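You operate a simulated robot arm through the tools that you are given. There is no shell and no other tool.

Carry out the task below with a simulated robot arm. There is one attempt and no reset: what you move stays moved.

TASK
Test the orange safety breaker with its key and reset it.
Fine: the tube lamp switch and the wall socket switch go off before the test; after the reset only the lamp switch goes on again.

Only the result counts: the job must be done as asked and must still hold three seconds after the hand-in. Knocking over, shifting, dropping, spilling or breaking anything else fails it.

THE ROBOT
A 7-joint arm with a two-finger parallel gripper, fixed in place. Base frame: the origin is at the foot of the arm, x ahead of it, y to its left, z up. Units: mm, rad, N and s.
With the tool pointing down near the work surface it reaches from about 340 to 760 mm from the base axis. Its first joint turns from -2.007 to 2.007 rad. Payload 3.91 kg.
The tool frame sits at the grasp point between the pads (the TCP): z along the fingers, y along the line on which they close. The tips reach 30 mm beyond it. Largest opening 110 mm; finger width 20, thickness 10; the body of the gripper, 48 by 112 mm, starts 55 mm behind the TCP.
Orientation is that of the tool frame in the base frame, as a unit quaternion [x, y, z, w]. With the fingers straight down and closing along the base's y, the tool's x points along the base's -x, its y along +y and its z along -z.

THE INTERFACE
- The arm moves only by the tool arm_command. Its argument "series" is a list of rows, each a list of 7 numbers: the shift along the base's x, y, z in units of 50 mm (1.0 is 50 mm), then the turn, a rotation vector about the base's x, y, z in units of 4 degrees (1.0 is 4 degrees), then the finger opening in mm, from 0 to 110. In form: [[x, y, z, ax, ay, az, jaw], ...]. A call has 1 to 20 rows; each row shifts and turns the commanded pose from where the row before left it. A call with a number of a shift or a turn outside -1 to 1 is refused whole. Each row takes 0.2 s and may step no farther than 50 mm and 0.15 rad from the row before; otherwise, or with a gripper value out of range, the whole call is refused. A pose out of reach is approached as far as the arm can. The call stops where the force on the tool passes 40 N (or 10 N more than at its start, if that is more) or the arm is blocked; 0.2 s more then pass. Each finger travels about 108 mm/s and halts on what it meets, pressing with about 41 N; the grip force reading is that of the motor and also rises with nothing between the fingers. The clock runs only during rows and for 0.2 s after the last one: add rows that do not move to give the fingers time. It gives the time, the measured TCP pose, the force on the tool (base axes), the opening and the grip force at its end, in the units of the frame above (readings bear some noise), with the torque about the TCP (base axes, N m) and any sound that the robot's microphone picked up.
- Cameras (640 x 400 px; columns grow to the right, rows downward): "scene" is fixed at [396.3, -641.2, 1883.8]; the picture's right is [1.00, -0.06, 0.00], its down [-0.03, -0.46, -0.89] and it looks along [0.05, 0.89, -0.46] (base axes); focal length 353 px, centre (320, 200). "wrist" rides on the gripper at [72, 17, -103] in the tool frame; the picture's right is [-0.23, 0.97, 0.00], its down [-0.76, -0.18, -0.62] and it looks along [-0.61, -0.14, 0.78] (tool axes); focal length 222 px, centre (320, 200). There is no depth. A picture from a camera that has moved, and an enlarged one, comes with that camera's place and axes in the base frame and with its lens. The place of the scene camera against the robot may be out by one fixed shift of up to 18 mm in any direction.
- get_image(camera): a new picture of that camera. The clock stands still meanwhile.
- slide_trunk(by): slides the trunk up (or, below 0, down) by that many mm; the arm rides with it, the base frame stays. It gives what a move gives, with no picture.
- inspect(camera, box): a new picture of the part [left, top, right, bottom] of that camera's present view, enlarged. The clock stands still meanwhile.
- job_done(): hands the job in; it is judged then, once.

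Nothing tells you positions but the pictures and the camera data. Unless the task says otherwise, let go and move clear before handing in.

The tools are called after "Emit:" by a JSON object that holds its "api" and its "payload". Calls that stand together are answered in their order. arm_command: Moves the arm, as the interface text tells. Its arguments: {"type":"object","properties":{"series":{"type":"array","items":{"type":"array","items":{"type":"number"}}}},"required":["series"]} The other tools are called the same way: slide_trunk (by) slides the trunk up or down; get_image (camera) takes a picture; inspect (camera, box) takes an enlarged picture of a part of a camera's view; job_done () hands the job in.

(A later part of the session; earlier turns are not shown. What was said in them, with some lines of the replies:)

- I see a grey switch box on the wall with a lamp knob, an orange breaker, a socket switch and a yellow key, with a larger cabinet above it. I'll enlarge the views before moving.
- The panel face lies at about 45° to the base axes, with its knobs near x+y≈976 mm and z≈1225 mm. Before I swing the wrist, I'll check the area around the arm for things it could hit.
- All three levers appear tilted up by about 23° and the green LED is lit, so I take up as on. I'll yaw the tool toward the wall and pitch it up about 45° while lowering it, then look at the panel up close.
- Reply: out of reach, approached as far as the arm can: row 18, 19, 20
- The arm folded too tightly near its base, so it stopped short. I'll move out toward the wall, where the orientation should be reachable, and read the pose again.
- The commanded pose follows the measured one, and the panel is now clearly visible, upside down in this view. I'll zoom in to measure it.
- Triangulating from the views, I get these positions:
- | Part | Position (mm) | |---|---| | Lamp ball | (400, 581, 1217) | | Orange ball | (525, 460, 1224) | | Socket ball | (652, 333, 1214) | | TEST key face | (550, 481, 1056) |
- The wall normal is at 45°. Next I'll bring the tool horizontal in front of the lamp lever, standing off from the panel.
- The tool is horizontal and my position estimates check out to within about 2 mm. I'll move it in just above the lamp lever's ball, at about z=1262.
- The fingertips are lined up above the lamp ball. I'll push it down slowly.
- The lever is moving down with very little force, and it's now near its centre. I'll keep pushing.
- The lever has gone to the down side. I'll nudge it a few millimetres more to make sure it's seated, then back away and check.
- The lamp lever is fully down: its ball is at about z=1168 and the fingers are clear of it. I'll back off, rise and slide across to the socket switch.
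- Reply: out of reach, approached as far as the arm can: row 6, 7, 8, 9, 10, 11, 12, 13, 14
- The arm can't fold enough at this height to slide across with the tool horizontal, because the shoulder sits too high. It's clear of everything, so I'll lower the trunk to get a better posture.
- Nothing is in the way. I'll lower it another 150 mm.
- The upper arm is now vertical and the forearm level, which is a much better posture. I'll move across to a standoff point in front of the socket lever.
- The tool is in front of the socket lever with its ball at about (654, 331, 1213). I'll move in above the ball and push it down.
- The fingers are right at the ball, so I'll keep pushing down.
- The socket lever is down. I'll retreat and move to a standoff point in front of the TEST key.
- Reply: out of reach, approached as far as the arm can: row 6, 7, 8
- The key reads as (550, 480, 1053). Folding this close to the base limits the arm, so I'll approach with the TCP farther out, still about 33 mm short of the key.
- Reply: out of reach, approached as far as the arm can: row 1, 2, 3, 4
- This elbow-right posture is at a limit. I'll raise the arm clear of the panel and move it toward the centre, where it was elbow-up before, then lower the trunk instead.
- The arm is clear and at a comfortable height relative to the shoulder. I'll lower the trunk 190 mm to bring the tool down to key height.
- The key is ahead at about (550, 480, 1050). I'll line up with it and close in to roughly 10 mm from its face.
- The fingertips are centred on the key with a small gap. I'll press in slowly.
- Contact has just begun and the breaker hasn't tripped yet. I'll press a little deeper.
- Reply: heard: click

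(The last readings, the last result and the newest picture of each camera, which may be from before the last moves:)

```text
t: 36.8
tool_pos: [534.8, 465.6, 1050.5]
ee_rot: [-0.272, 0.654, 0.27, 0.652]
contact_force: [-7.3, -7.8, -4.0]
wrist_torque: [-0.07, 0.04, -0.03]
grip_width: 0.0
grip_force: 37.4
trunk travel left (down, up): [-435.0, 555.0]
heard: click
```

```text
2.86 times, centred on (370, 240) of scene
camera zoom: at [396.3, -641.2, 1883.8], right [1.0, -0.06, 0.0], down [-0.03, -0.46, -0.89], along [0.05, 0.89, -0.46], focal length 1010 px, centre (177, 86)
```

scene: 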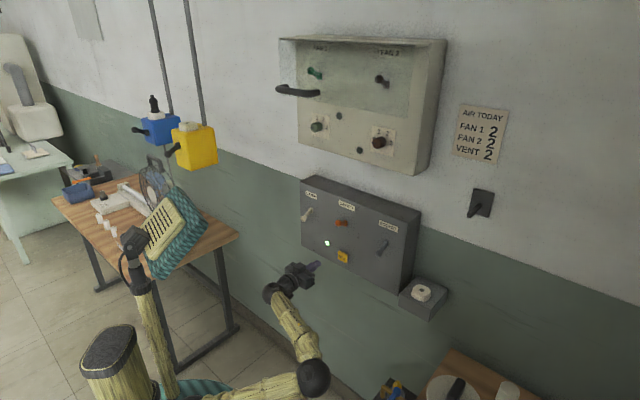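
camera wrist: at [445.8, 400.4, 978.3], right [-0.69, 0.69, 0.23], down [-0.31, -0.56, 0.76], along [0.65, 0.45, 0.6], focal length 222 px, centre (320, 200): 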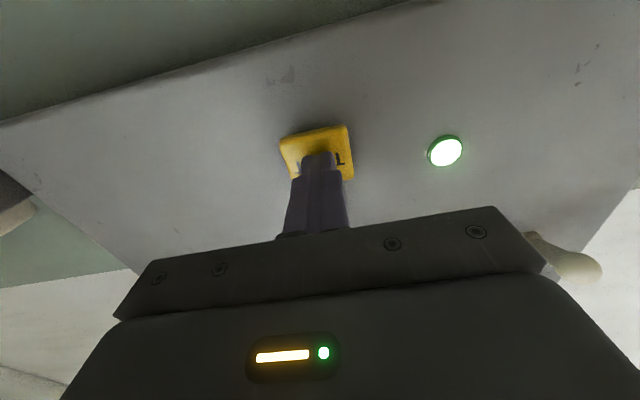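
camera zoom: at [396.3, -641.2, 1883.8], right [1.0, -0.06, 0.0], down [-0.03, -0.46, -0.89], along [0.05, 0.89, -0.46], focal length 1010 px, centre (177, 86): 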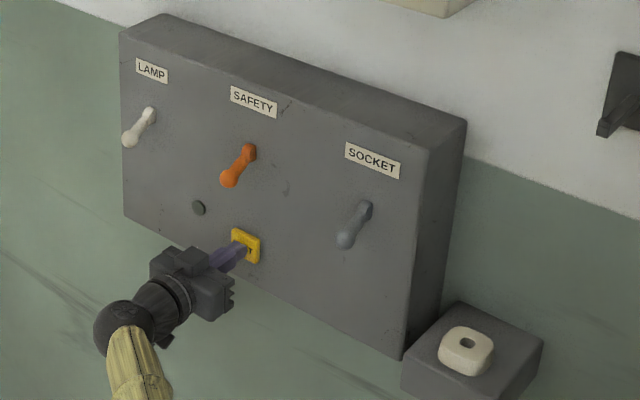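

I heard a click: the orange lever dropped and the LED went out, so the test tripped the breaker. I'll retreat and rise to a point in front of and below the orange ball.

Emit:
{"api": "arm_command", "payload": {"series": [[-0.4, -0.4, 0, 0, 0, 0, 0], [-0.4, -0.4, 0, 0, 0, 0, 0], [-0.4, -0.4, 0, 0, 0, 0, 0], [-0.015, 0.015, 0.5, 0, 0, 0, 0], [-0.015, 0.015, 0.5, 0, 0, 0, 0], [0, 0, 0.5, 0, 0, 0, 0], [0, 0, 0, 0, 0, 0, 0]]}}

Emit:
{"api": "get_image", "payload": {"camera": "wrist"}}

Emit:
{"api": "get_image", "payload": {"camera": "scene"}}

```text
t: 38.4
tool_pos: [473.3, 408.1, 1127.1]
ee_rot: [-0.271, 0.654, 0.27, 0.652]
contact_force: [-0.3, 1.0, 0.4]
wrist_torque: [-0.01, 0.03, 0.02]
grip_width: 0.3
grip_force: 37.8
trunk travel left (down, up): [-435.0, 555.0]
```

```text
taken
camera wrist: at [388.6, 345.5, 1055.7], right [-0.69, 0.69, 0.23], down [-0.31, -0.56, 0.76], along [0.66, 0.45, 0.6], focal length 222 px, centre (320, 200)
```

wrist: 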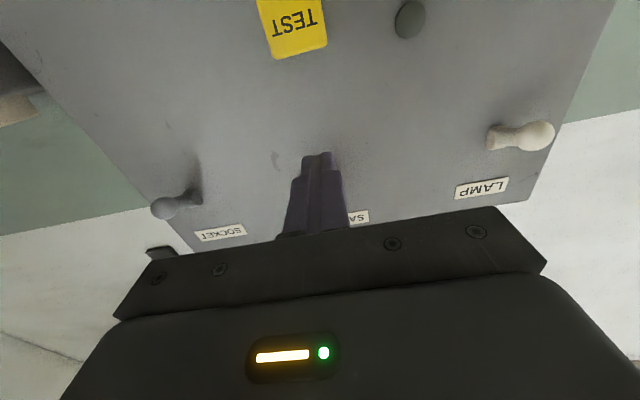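

```text
taken
```

scene: 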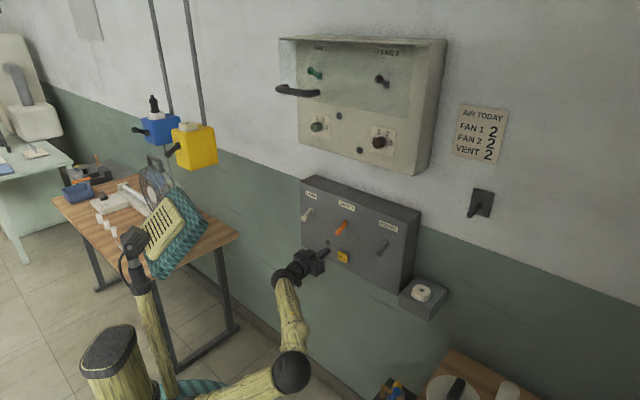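

The fingers are in line with the orange lever and below its ball. I'll move in under the ball and push it up in steps.

Emit:
{"api": "arm_command", "payload": {"series": [[0.346, 0.346, 0, 0, 0, 0, 0], [0.346, 0.346, 0, 0, 0, 0, 0], [0, 0, 0, 0, 0, 0, 0], [0, 0, 0.12, 0, 0, 0, 0], [0, 0, 0.12, 0, 0, 0, 0], [0, 0, 0.12, 0, 0, 0, 0], [0, 0, 0.12, 0, 0, 0, 0], [0, 0, 0.12, 0, 0, 0, 0]]}}

Emit:
{"api": "inspect", "payload": {"camera": "scene", "box": [290, 170, 450, 310]}}

Emit:
{"api": "get_image", "payload": {"camera": "wrist"}}

```text
t: 40.2
tool_pos: [509.9, 442.3, 1154.6]
ee_rot: [-0.271, 0.655, 0.27, 0.652]
contact_force: [-1.9, -0.6, -2.1]
wrist_torque: [-0.05, 0.05, 0.01]
grip_width: 0.2
grip_force: 37.7
trunk travel left (down, up): [-435.0, 555.0]
```

```text
2.86 times, centred on (370, 240) of scene
camera zoom: at [396.3, -641.2, 1883.8], right [1.0, -0.06, 0.0], down [-0.03, -0.46, -0.89], along [0.05, 0.89, -0.46], focal length 1010 px, centre (177, 86)
```

zoom: 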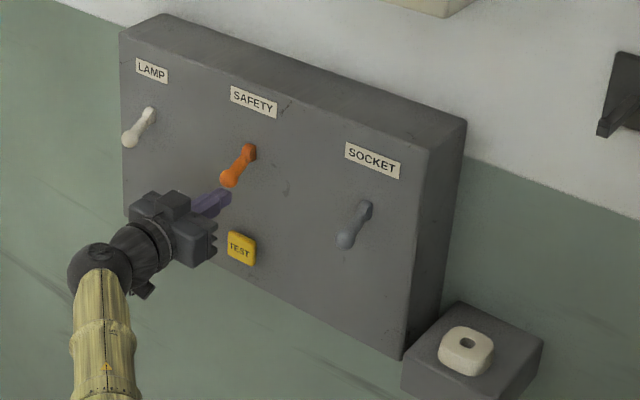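

```text
taken
camera wrist: at [423.7, 380.7, 1083.0], right [-0.69, 0.69, 0.23], down [-0.31, -0.56, 0.77], along [0.66, 0.46, 0.6], focal length 222 px, centre (320, 200)
```

wrist: 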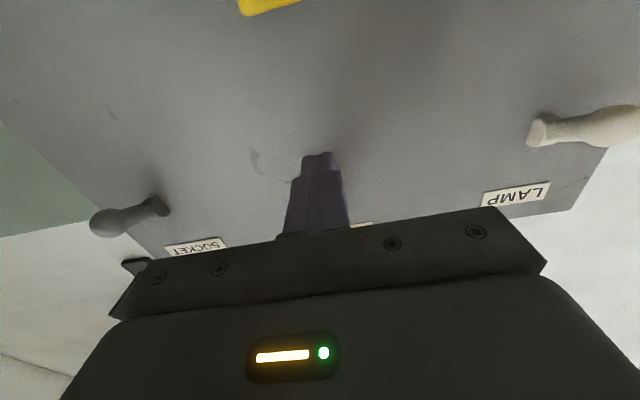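

The fingers are now touching the underside of the ball. I'll keep pushing up.

Emit:
{"api": "arm_command", "payload": {"series": [[0, 0, 0.12, 0, 0, 0, 0], [0, 0, 0.12, 0, 0, 0, 0], [0, 0, 0.12, 0, 0, 0, 0], [0, 0, 0.12, 0, 0, 0, 0], [0, 0, 0.12, 0, 0, 0, 0]]}}

Emit:
{"api": "inspect", "payload": {"camera": "scene", "box": [290, 170, 450, 310]}}

```text
t: 41.4
tool_pos: [508.9, 442.6, 1187.4]
ee_rot: [-0.27, 0.654, 0.27, 0.653]
contact_force: [-0.4, 0.6, 0.0]
wrist_torque: [0.01, 0.0, -0.02]
grip_width: 0.0
grip_force: 37.6
trunk travel left (down, up): [-435.0, 555.0]
```

```text
2.86 times, centred on (370, 240) of scene
camera zoom: at [396.3, -641.2, 1883.8], right [1.0, -0.06, 0.0], down [-0.03, -0.46, -0.89], along [0.05, 0.89, -0.46], focal length 1010 px, centre (177, 86)
```

zoom: 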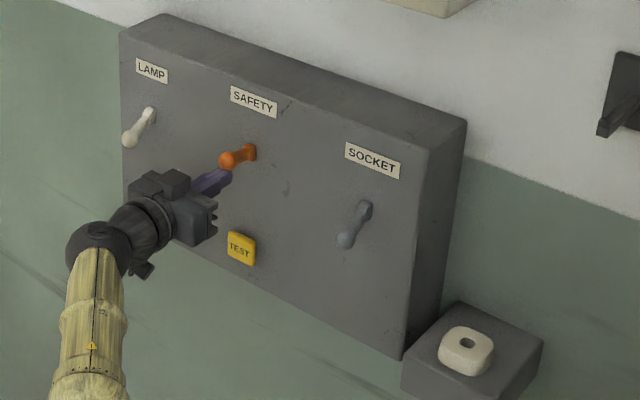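

The lever is around its mid position, so I'll continue a little further.

Emit:
{"api": "arm_command", "payload": {"series": [[0, 0, 0.1, 0, 0, 0, 0], [0, 0, 0.1, 0, 0, 0, 0], [0, 0, 0.1, 0, 0, 0, 0], [0, 0, 0, 0, 0, 0, 0]]}}

Emit:
{"api": "inspect", "payload": {"camera": "scene", "box": [290, 170, 450, 310]}}

```text
t: 42.4
tool_pos: [509.9, 442.6, 1197.6]
ee_rot: [-0.272, 0.655, 0.27, 0.651]
contact_force: [-6.3, -8.0, -15.3]
wrist_torque: [-0.27, 0.22, -0.25]
grip_width: 0.0
grip_force: 37.5
trunk travel left (down, up): [-435.0, 555.0]
```

```text
2.86 times, centred on (370, 240) of scene
camera zoom: at [396.3, -641.2, 1883.8], right [1.0, -0.06, 0.0], down [-0.03, -0.46, -0.89], along [0.05, 0.89, -0.46], focal length 1010 px, centre (177, 86)
```

zoom: 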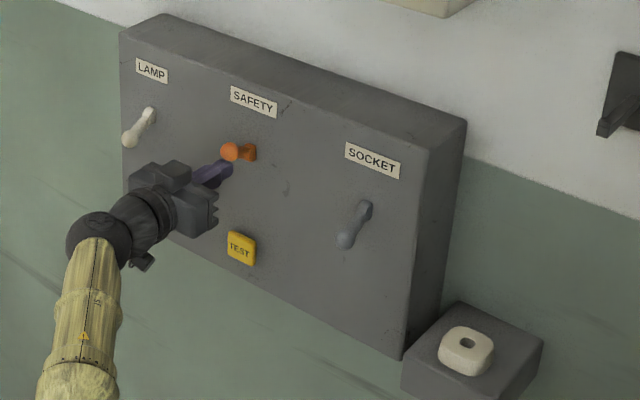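

The 15 N push-back shows the orange lever is against its upper stop. I'll ease down, retreat, and check that the LED came back on.

Emit:
{"api": "arm_command", "payload": {"series": [[0, 0, -0.2, 0, 0, 0, 0], [0, 0, -0.2, 0, 0, 0, 0], [-0.4, -0.4, 0, 0, 0, 0, 0], [-0.4, -0.4, 0, 0, 0, 0, 0], [0, 0, -0.6, 0, 0, 0, 0], [0, 0, -0.6, 0, 0, 0, 0], [0, 0, 0, 0, 0, 0, 0]]}}

Emit:
{"api": "get_image", "payload": {"camera": "scene"}}

Emit:
{"api": "get_image", "payload": {"camera": "wrist"}}

Emit:
{"api": "inspect", "payload": {"camera": "scene", "box": [290, 170, 450, 310]}}

```text
t: 44.0
tool_pos: [468.1, 401.7, 1121.4]
ee_rot: [-0.271, 0.654, 0.27, 0.652]
contact_force: [0.4, 1.4, -0.2]
wrist_torque: [0.0, 0.01, -0.02]
grip_width: 0.0
grip_force: 37.7
trunk travel left (down, up): [-435.0, 555.0]
```

```text
taken
```

scene: 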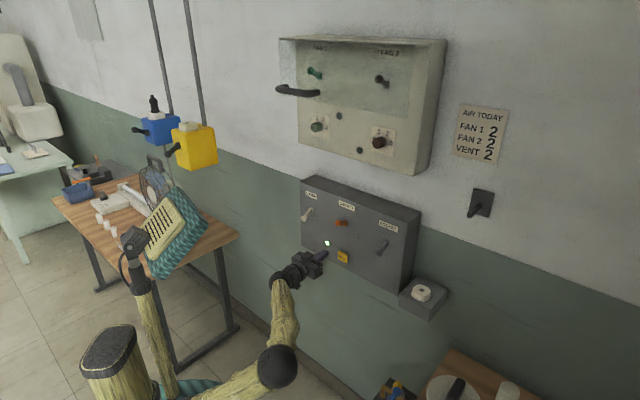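

```text
taken
camera wrist: at [382.0, 340.4, 1049.1], right [-0.69, 0.69, 0.23], down [-0.31, -0.56, 0.76], along [0.65, 0.45, 0.6], focal length 222 px, centre (320, 200)
```

wrist: 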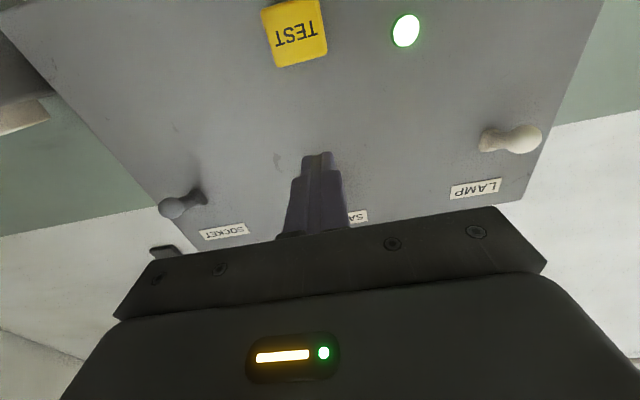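

```text
2.86 times, centred on (370, 240) of scene
camera zoom: at [396.3, -641.2, 1883.8], right [1.0, -0.06, 0.0], down [-0.03, -0.46, -0.89], along [0.05, 0.89, -0.46], focal length 1010 px, centre (177, 86)
```

zoom: 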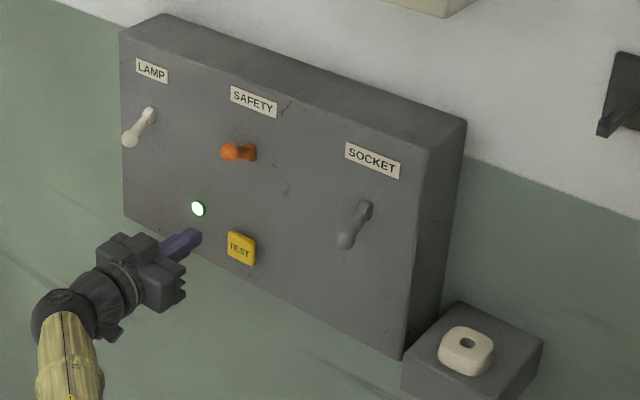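

The LED is lit and the orange lever is up, so the breaker is reset. Next I'll slide across below the lamp lever, ready to push it back up.

Emit:
{"api": "arm_command", "payload": {"series": [[-0.5, 0.5, 0, 0, 0, 0, 0], [-0.5, 0.5, 0, 0, 0, 0, 0], [-0.5, 0.5, 0, 0, 0, 0, 0], [-0.5, 0.5, 0, 0, 0, 0, 0], [-0.5, 0.5, 0, 0, 0, 0, 0], [0, 0, 0, 0, 0, 0, 0]]}}

Emit:
{"api": "get_image", "payload": {"camera": "scene"}}

Emit:
{"api": "get_image", "payload": {"camera": "wrist"}}

```text
t: 45.4
tool_pos: [344.9, 528.1, 1122.9]
ee_rot: [-0.271, 0.654, 0.27, 0.652]
contact_force: [0.4, -0.8, 0.8]
wrist_torque: [-0.01, 0.04, -0.04]
grip_width: 0.0
grip_force: 37.9
trunk travel left (down, up): [-435.0, 555.0]
```

```text
taken
```

scene: 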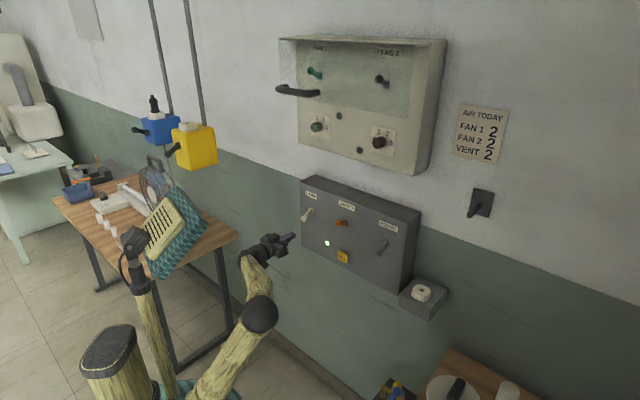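

```text
taken
camera wrist: at [259.9, 465.4, 1050.4], right [-0.69, 0.69, 0.23], down [-0.31, -0.56, 0.76], along [0.66, 0.45, 0.6], focal length 222 px, centre (320, 200)
```

wrist: 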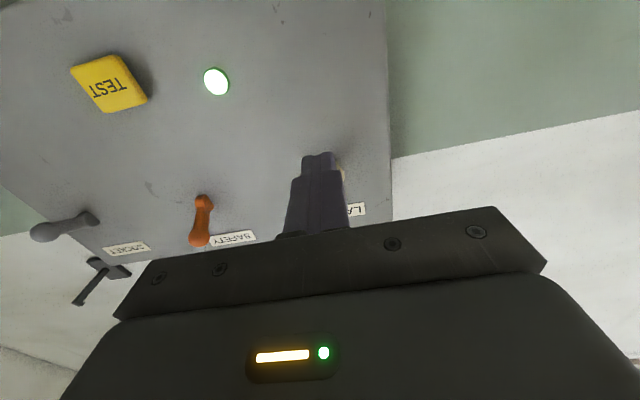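

I'm aligned below the lamp ball. I'll move in underneath and push it up in steps.

Emit:
{"api": "arm_command", "payload": {"series": [[0.389, 0.389, 0, 0, 0, 0, 0], [0.389, 0.389, 0, 0, 0, 0, 0], [0, 0, 0, 0, 0, 0, 0], [0, 0, 0.12, 0, 0, 0, 0], [0, 0, 0.12, 0, 0, 0, 0], [0, 0, 0.12, 0, 0, 0, 0], [0, 0, 0.12, 0, 0, 0, 0], [0, 0, 0.12, 0, 0, 0, 0], [0, 0, 0.12, 0, 0, 0, 0]]}}

Emit:
{"api": "inspect", "payload": {"camera": "scene", "box": [250, 170, 410, 310]}}

```text
t: 47.4
tool_pos: [383.0, 567.9, 1156.1]
ee_rot: [-0.271, 0.654, 0.27, 0.653]
contact_force: [-1.8, -1.4, -2.8]
wrist_torque: [-0.03, -0.01, -0.01]
grip_width: 0.0
grip_force: 37.5
trunk travel left (down, up): [-435.0, 555.0]
```

```text
2.86 times, centred on (330, 240) of scene
camera zoom: at [396.3, -641.2, 1883.8], right [1.0, -0.06, 0.0], down [-0.03, -0.46, -0.89], along [0.05, 0.89, -0.46], focal length 1010 px, centre (291, 86)
```

zoom: 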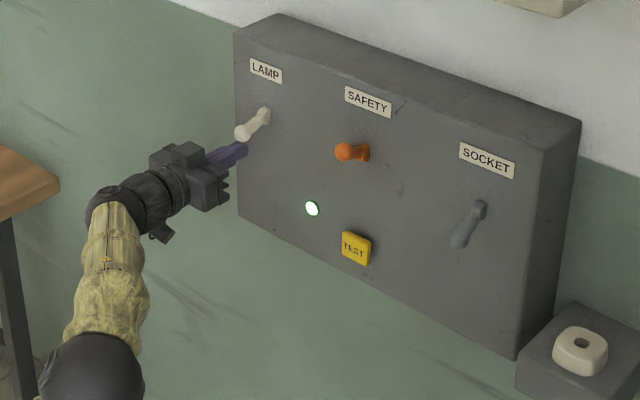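

The lamp lever is moving up with light force. I'll carry on to its upper end.

Emit:
{"api": "arm_command", "payload": {"series": [[0, 0, 0.12, 0, 0, 0, 0], [0, 0, 0.12, 0, 0, 0, 0], [0, 0, 0.12, 0, 0, 0, 0], [0, 0, 0.12, 0, 0, 0, 0], [0, 0, 0.12, 0, 0, 0, 0], [0, 0, 0.1, 0, 0, 0, 0], [0, 0, 0, 0, 0, 0, 0]]}}

Emit:
{"api": "inspect", "payload": {"camera": "scene", "box": [250, 170, 410, 310]}}

```text
t: 49.0
tool_pos: [383.4, 567.1, 1188.7]
ee_rot: [-0.27, 0.656, 0.268, 0.651]
contact_force: [-6.7, -10.3, -16.7]
wrist_torque: [-0.24, 0.3, -0.09]
grip_width: 0.1
grip_force: 37.2
trunk travel left (down, up): [-435.0, 555.0]
```

```text
2.86 times, centred on (330, 240) of scene
camera zoom: at [396.3, -641.2, 1883.8], right [1.0, -0.06, 0.0], down [-0.03, -0.46, -0.89], along [0.05, 0.89, -0.46], focal length 1010 px, centre (291, 86)
```

zoom: 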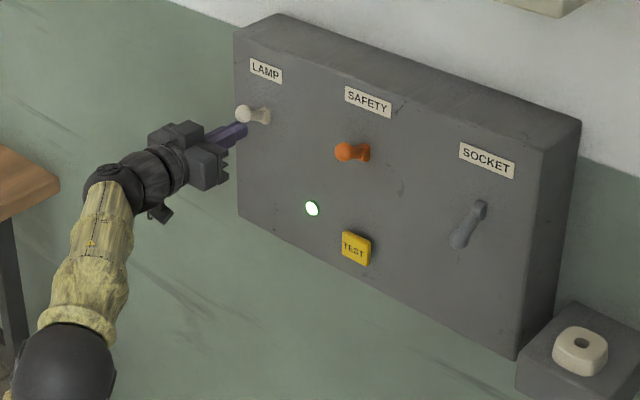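

The lamp lever is up against its stop. I'll ease off, retreat clear of the panel and check everything one last time.

Emit:
{"api": "arm_command", "payload": {"series": [[0, 0, -0.2, 0, 0, 0, 0], [0, 0, -0.2, 0, 0, 0, 0], [-0.4, -0.4, 0, 0, 0, 0, 0], [-0.4, -0.4, 0, 0, 0, 0, 0], [0, 0, -0.5, 0, 0, 0, 0], [0, 0, -0.5, 0, 0, 0, 0], [0, 0, 0, 0, 0, 0, 0]]}}

Emit:
{"api": "get_image", "payload": {"camera": "scene"}}

Emit:
{"api": "get_image", "payload": {"camera": "wrist"}}

Emit:
{"api": "inspect", "payload": {"camera": "scene", "box": [280, 170, 440, 310]}}

```text
t: 50.6
tool_pos: [343.9, 527.2, 1121.5]
ee_rot: [-0.271, 0.654, 0.27, 0.653]
contact_force: [0.2, 1.1, -0.4]
wrist_torque: [-0.01, -0.01, 0.01]
grip_width: 0.2
grip_force: 38.0
trunk travel left (down, up): [-435.0, 555.0]
```

```text
taken
```

scene: 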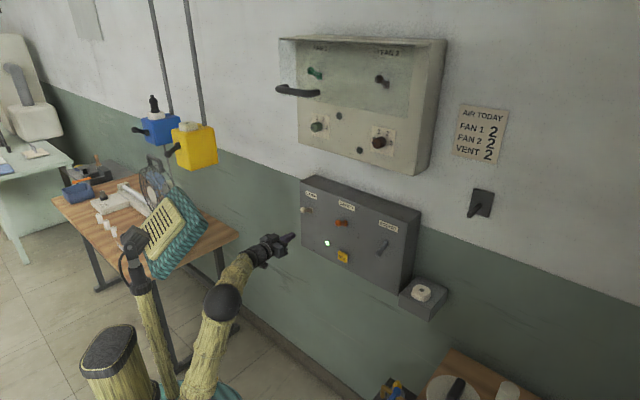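

```text
taken
camera wrist: at [258.5, 465.3, 1049.6], right [-0.69, 0.69, 0.23], down [-0.31, -0.56, 0.76], along [0.65, 0.45, 0.6], focal length 222 px, centre (320, 200)
```

wrist: 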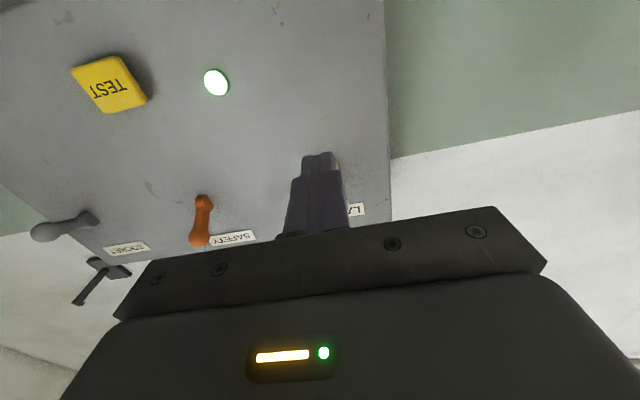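

```text
2.86 times, centred on (360, 240) of scene
camera zoom: at [396.3, -641.2, 1883.8], right [1.0, -0.06, 0.0], down [-0.03, -0.46, -0.89], along [0.05, 0.89, -0.46], focal length 1010 px, centre (206, 86)
```

zoom: 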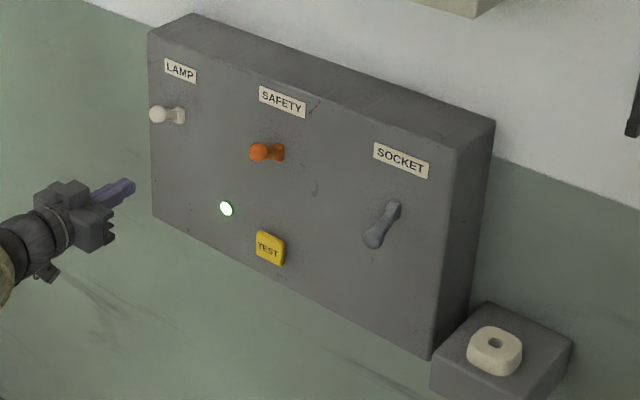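

The lamp lever is up, the breaker is up with its LED lit, and the socket lever is still down. The arm is clear and nothing else has moved, so I'm handing in the job.

Emit:
{"api": "job_done", "payload": {}}

```text
The job is handed in.
```

The orange safety breaker has been tested with its key and reset, and I've handed the job in; no verdict has come back.

1. **Switches off:** I pushed the lamp and socket levers down before the test.
2. **Test:** I pressed the TEST key. It clicked, the orange lever dropped and the green LED went out.
3. **Reset:** I pushed the orange lever back up to its stop and the LED came back on.
4. **Lamp on:** I pushed only the lamp lever up again. The socket lever stayed down.

I took up as on and down as off. The breaker's LED fits that, but the tube lamp wasn't in view to confirm it.

The last pictures show the arm clear of the panel and nothing else shifted. I lowered the trunk 490 mm to reach the key and left it there.
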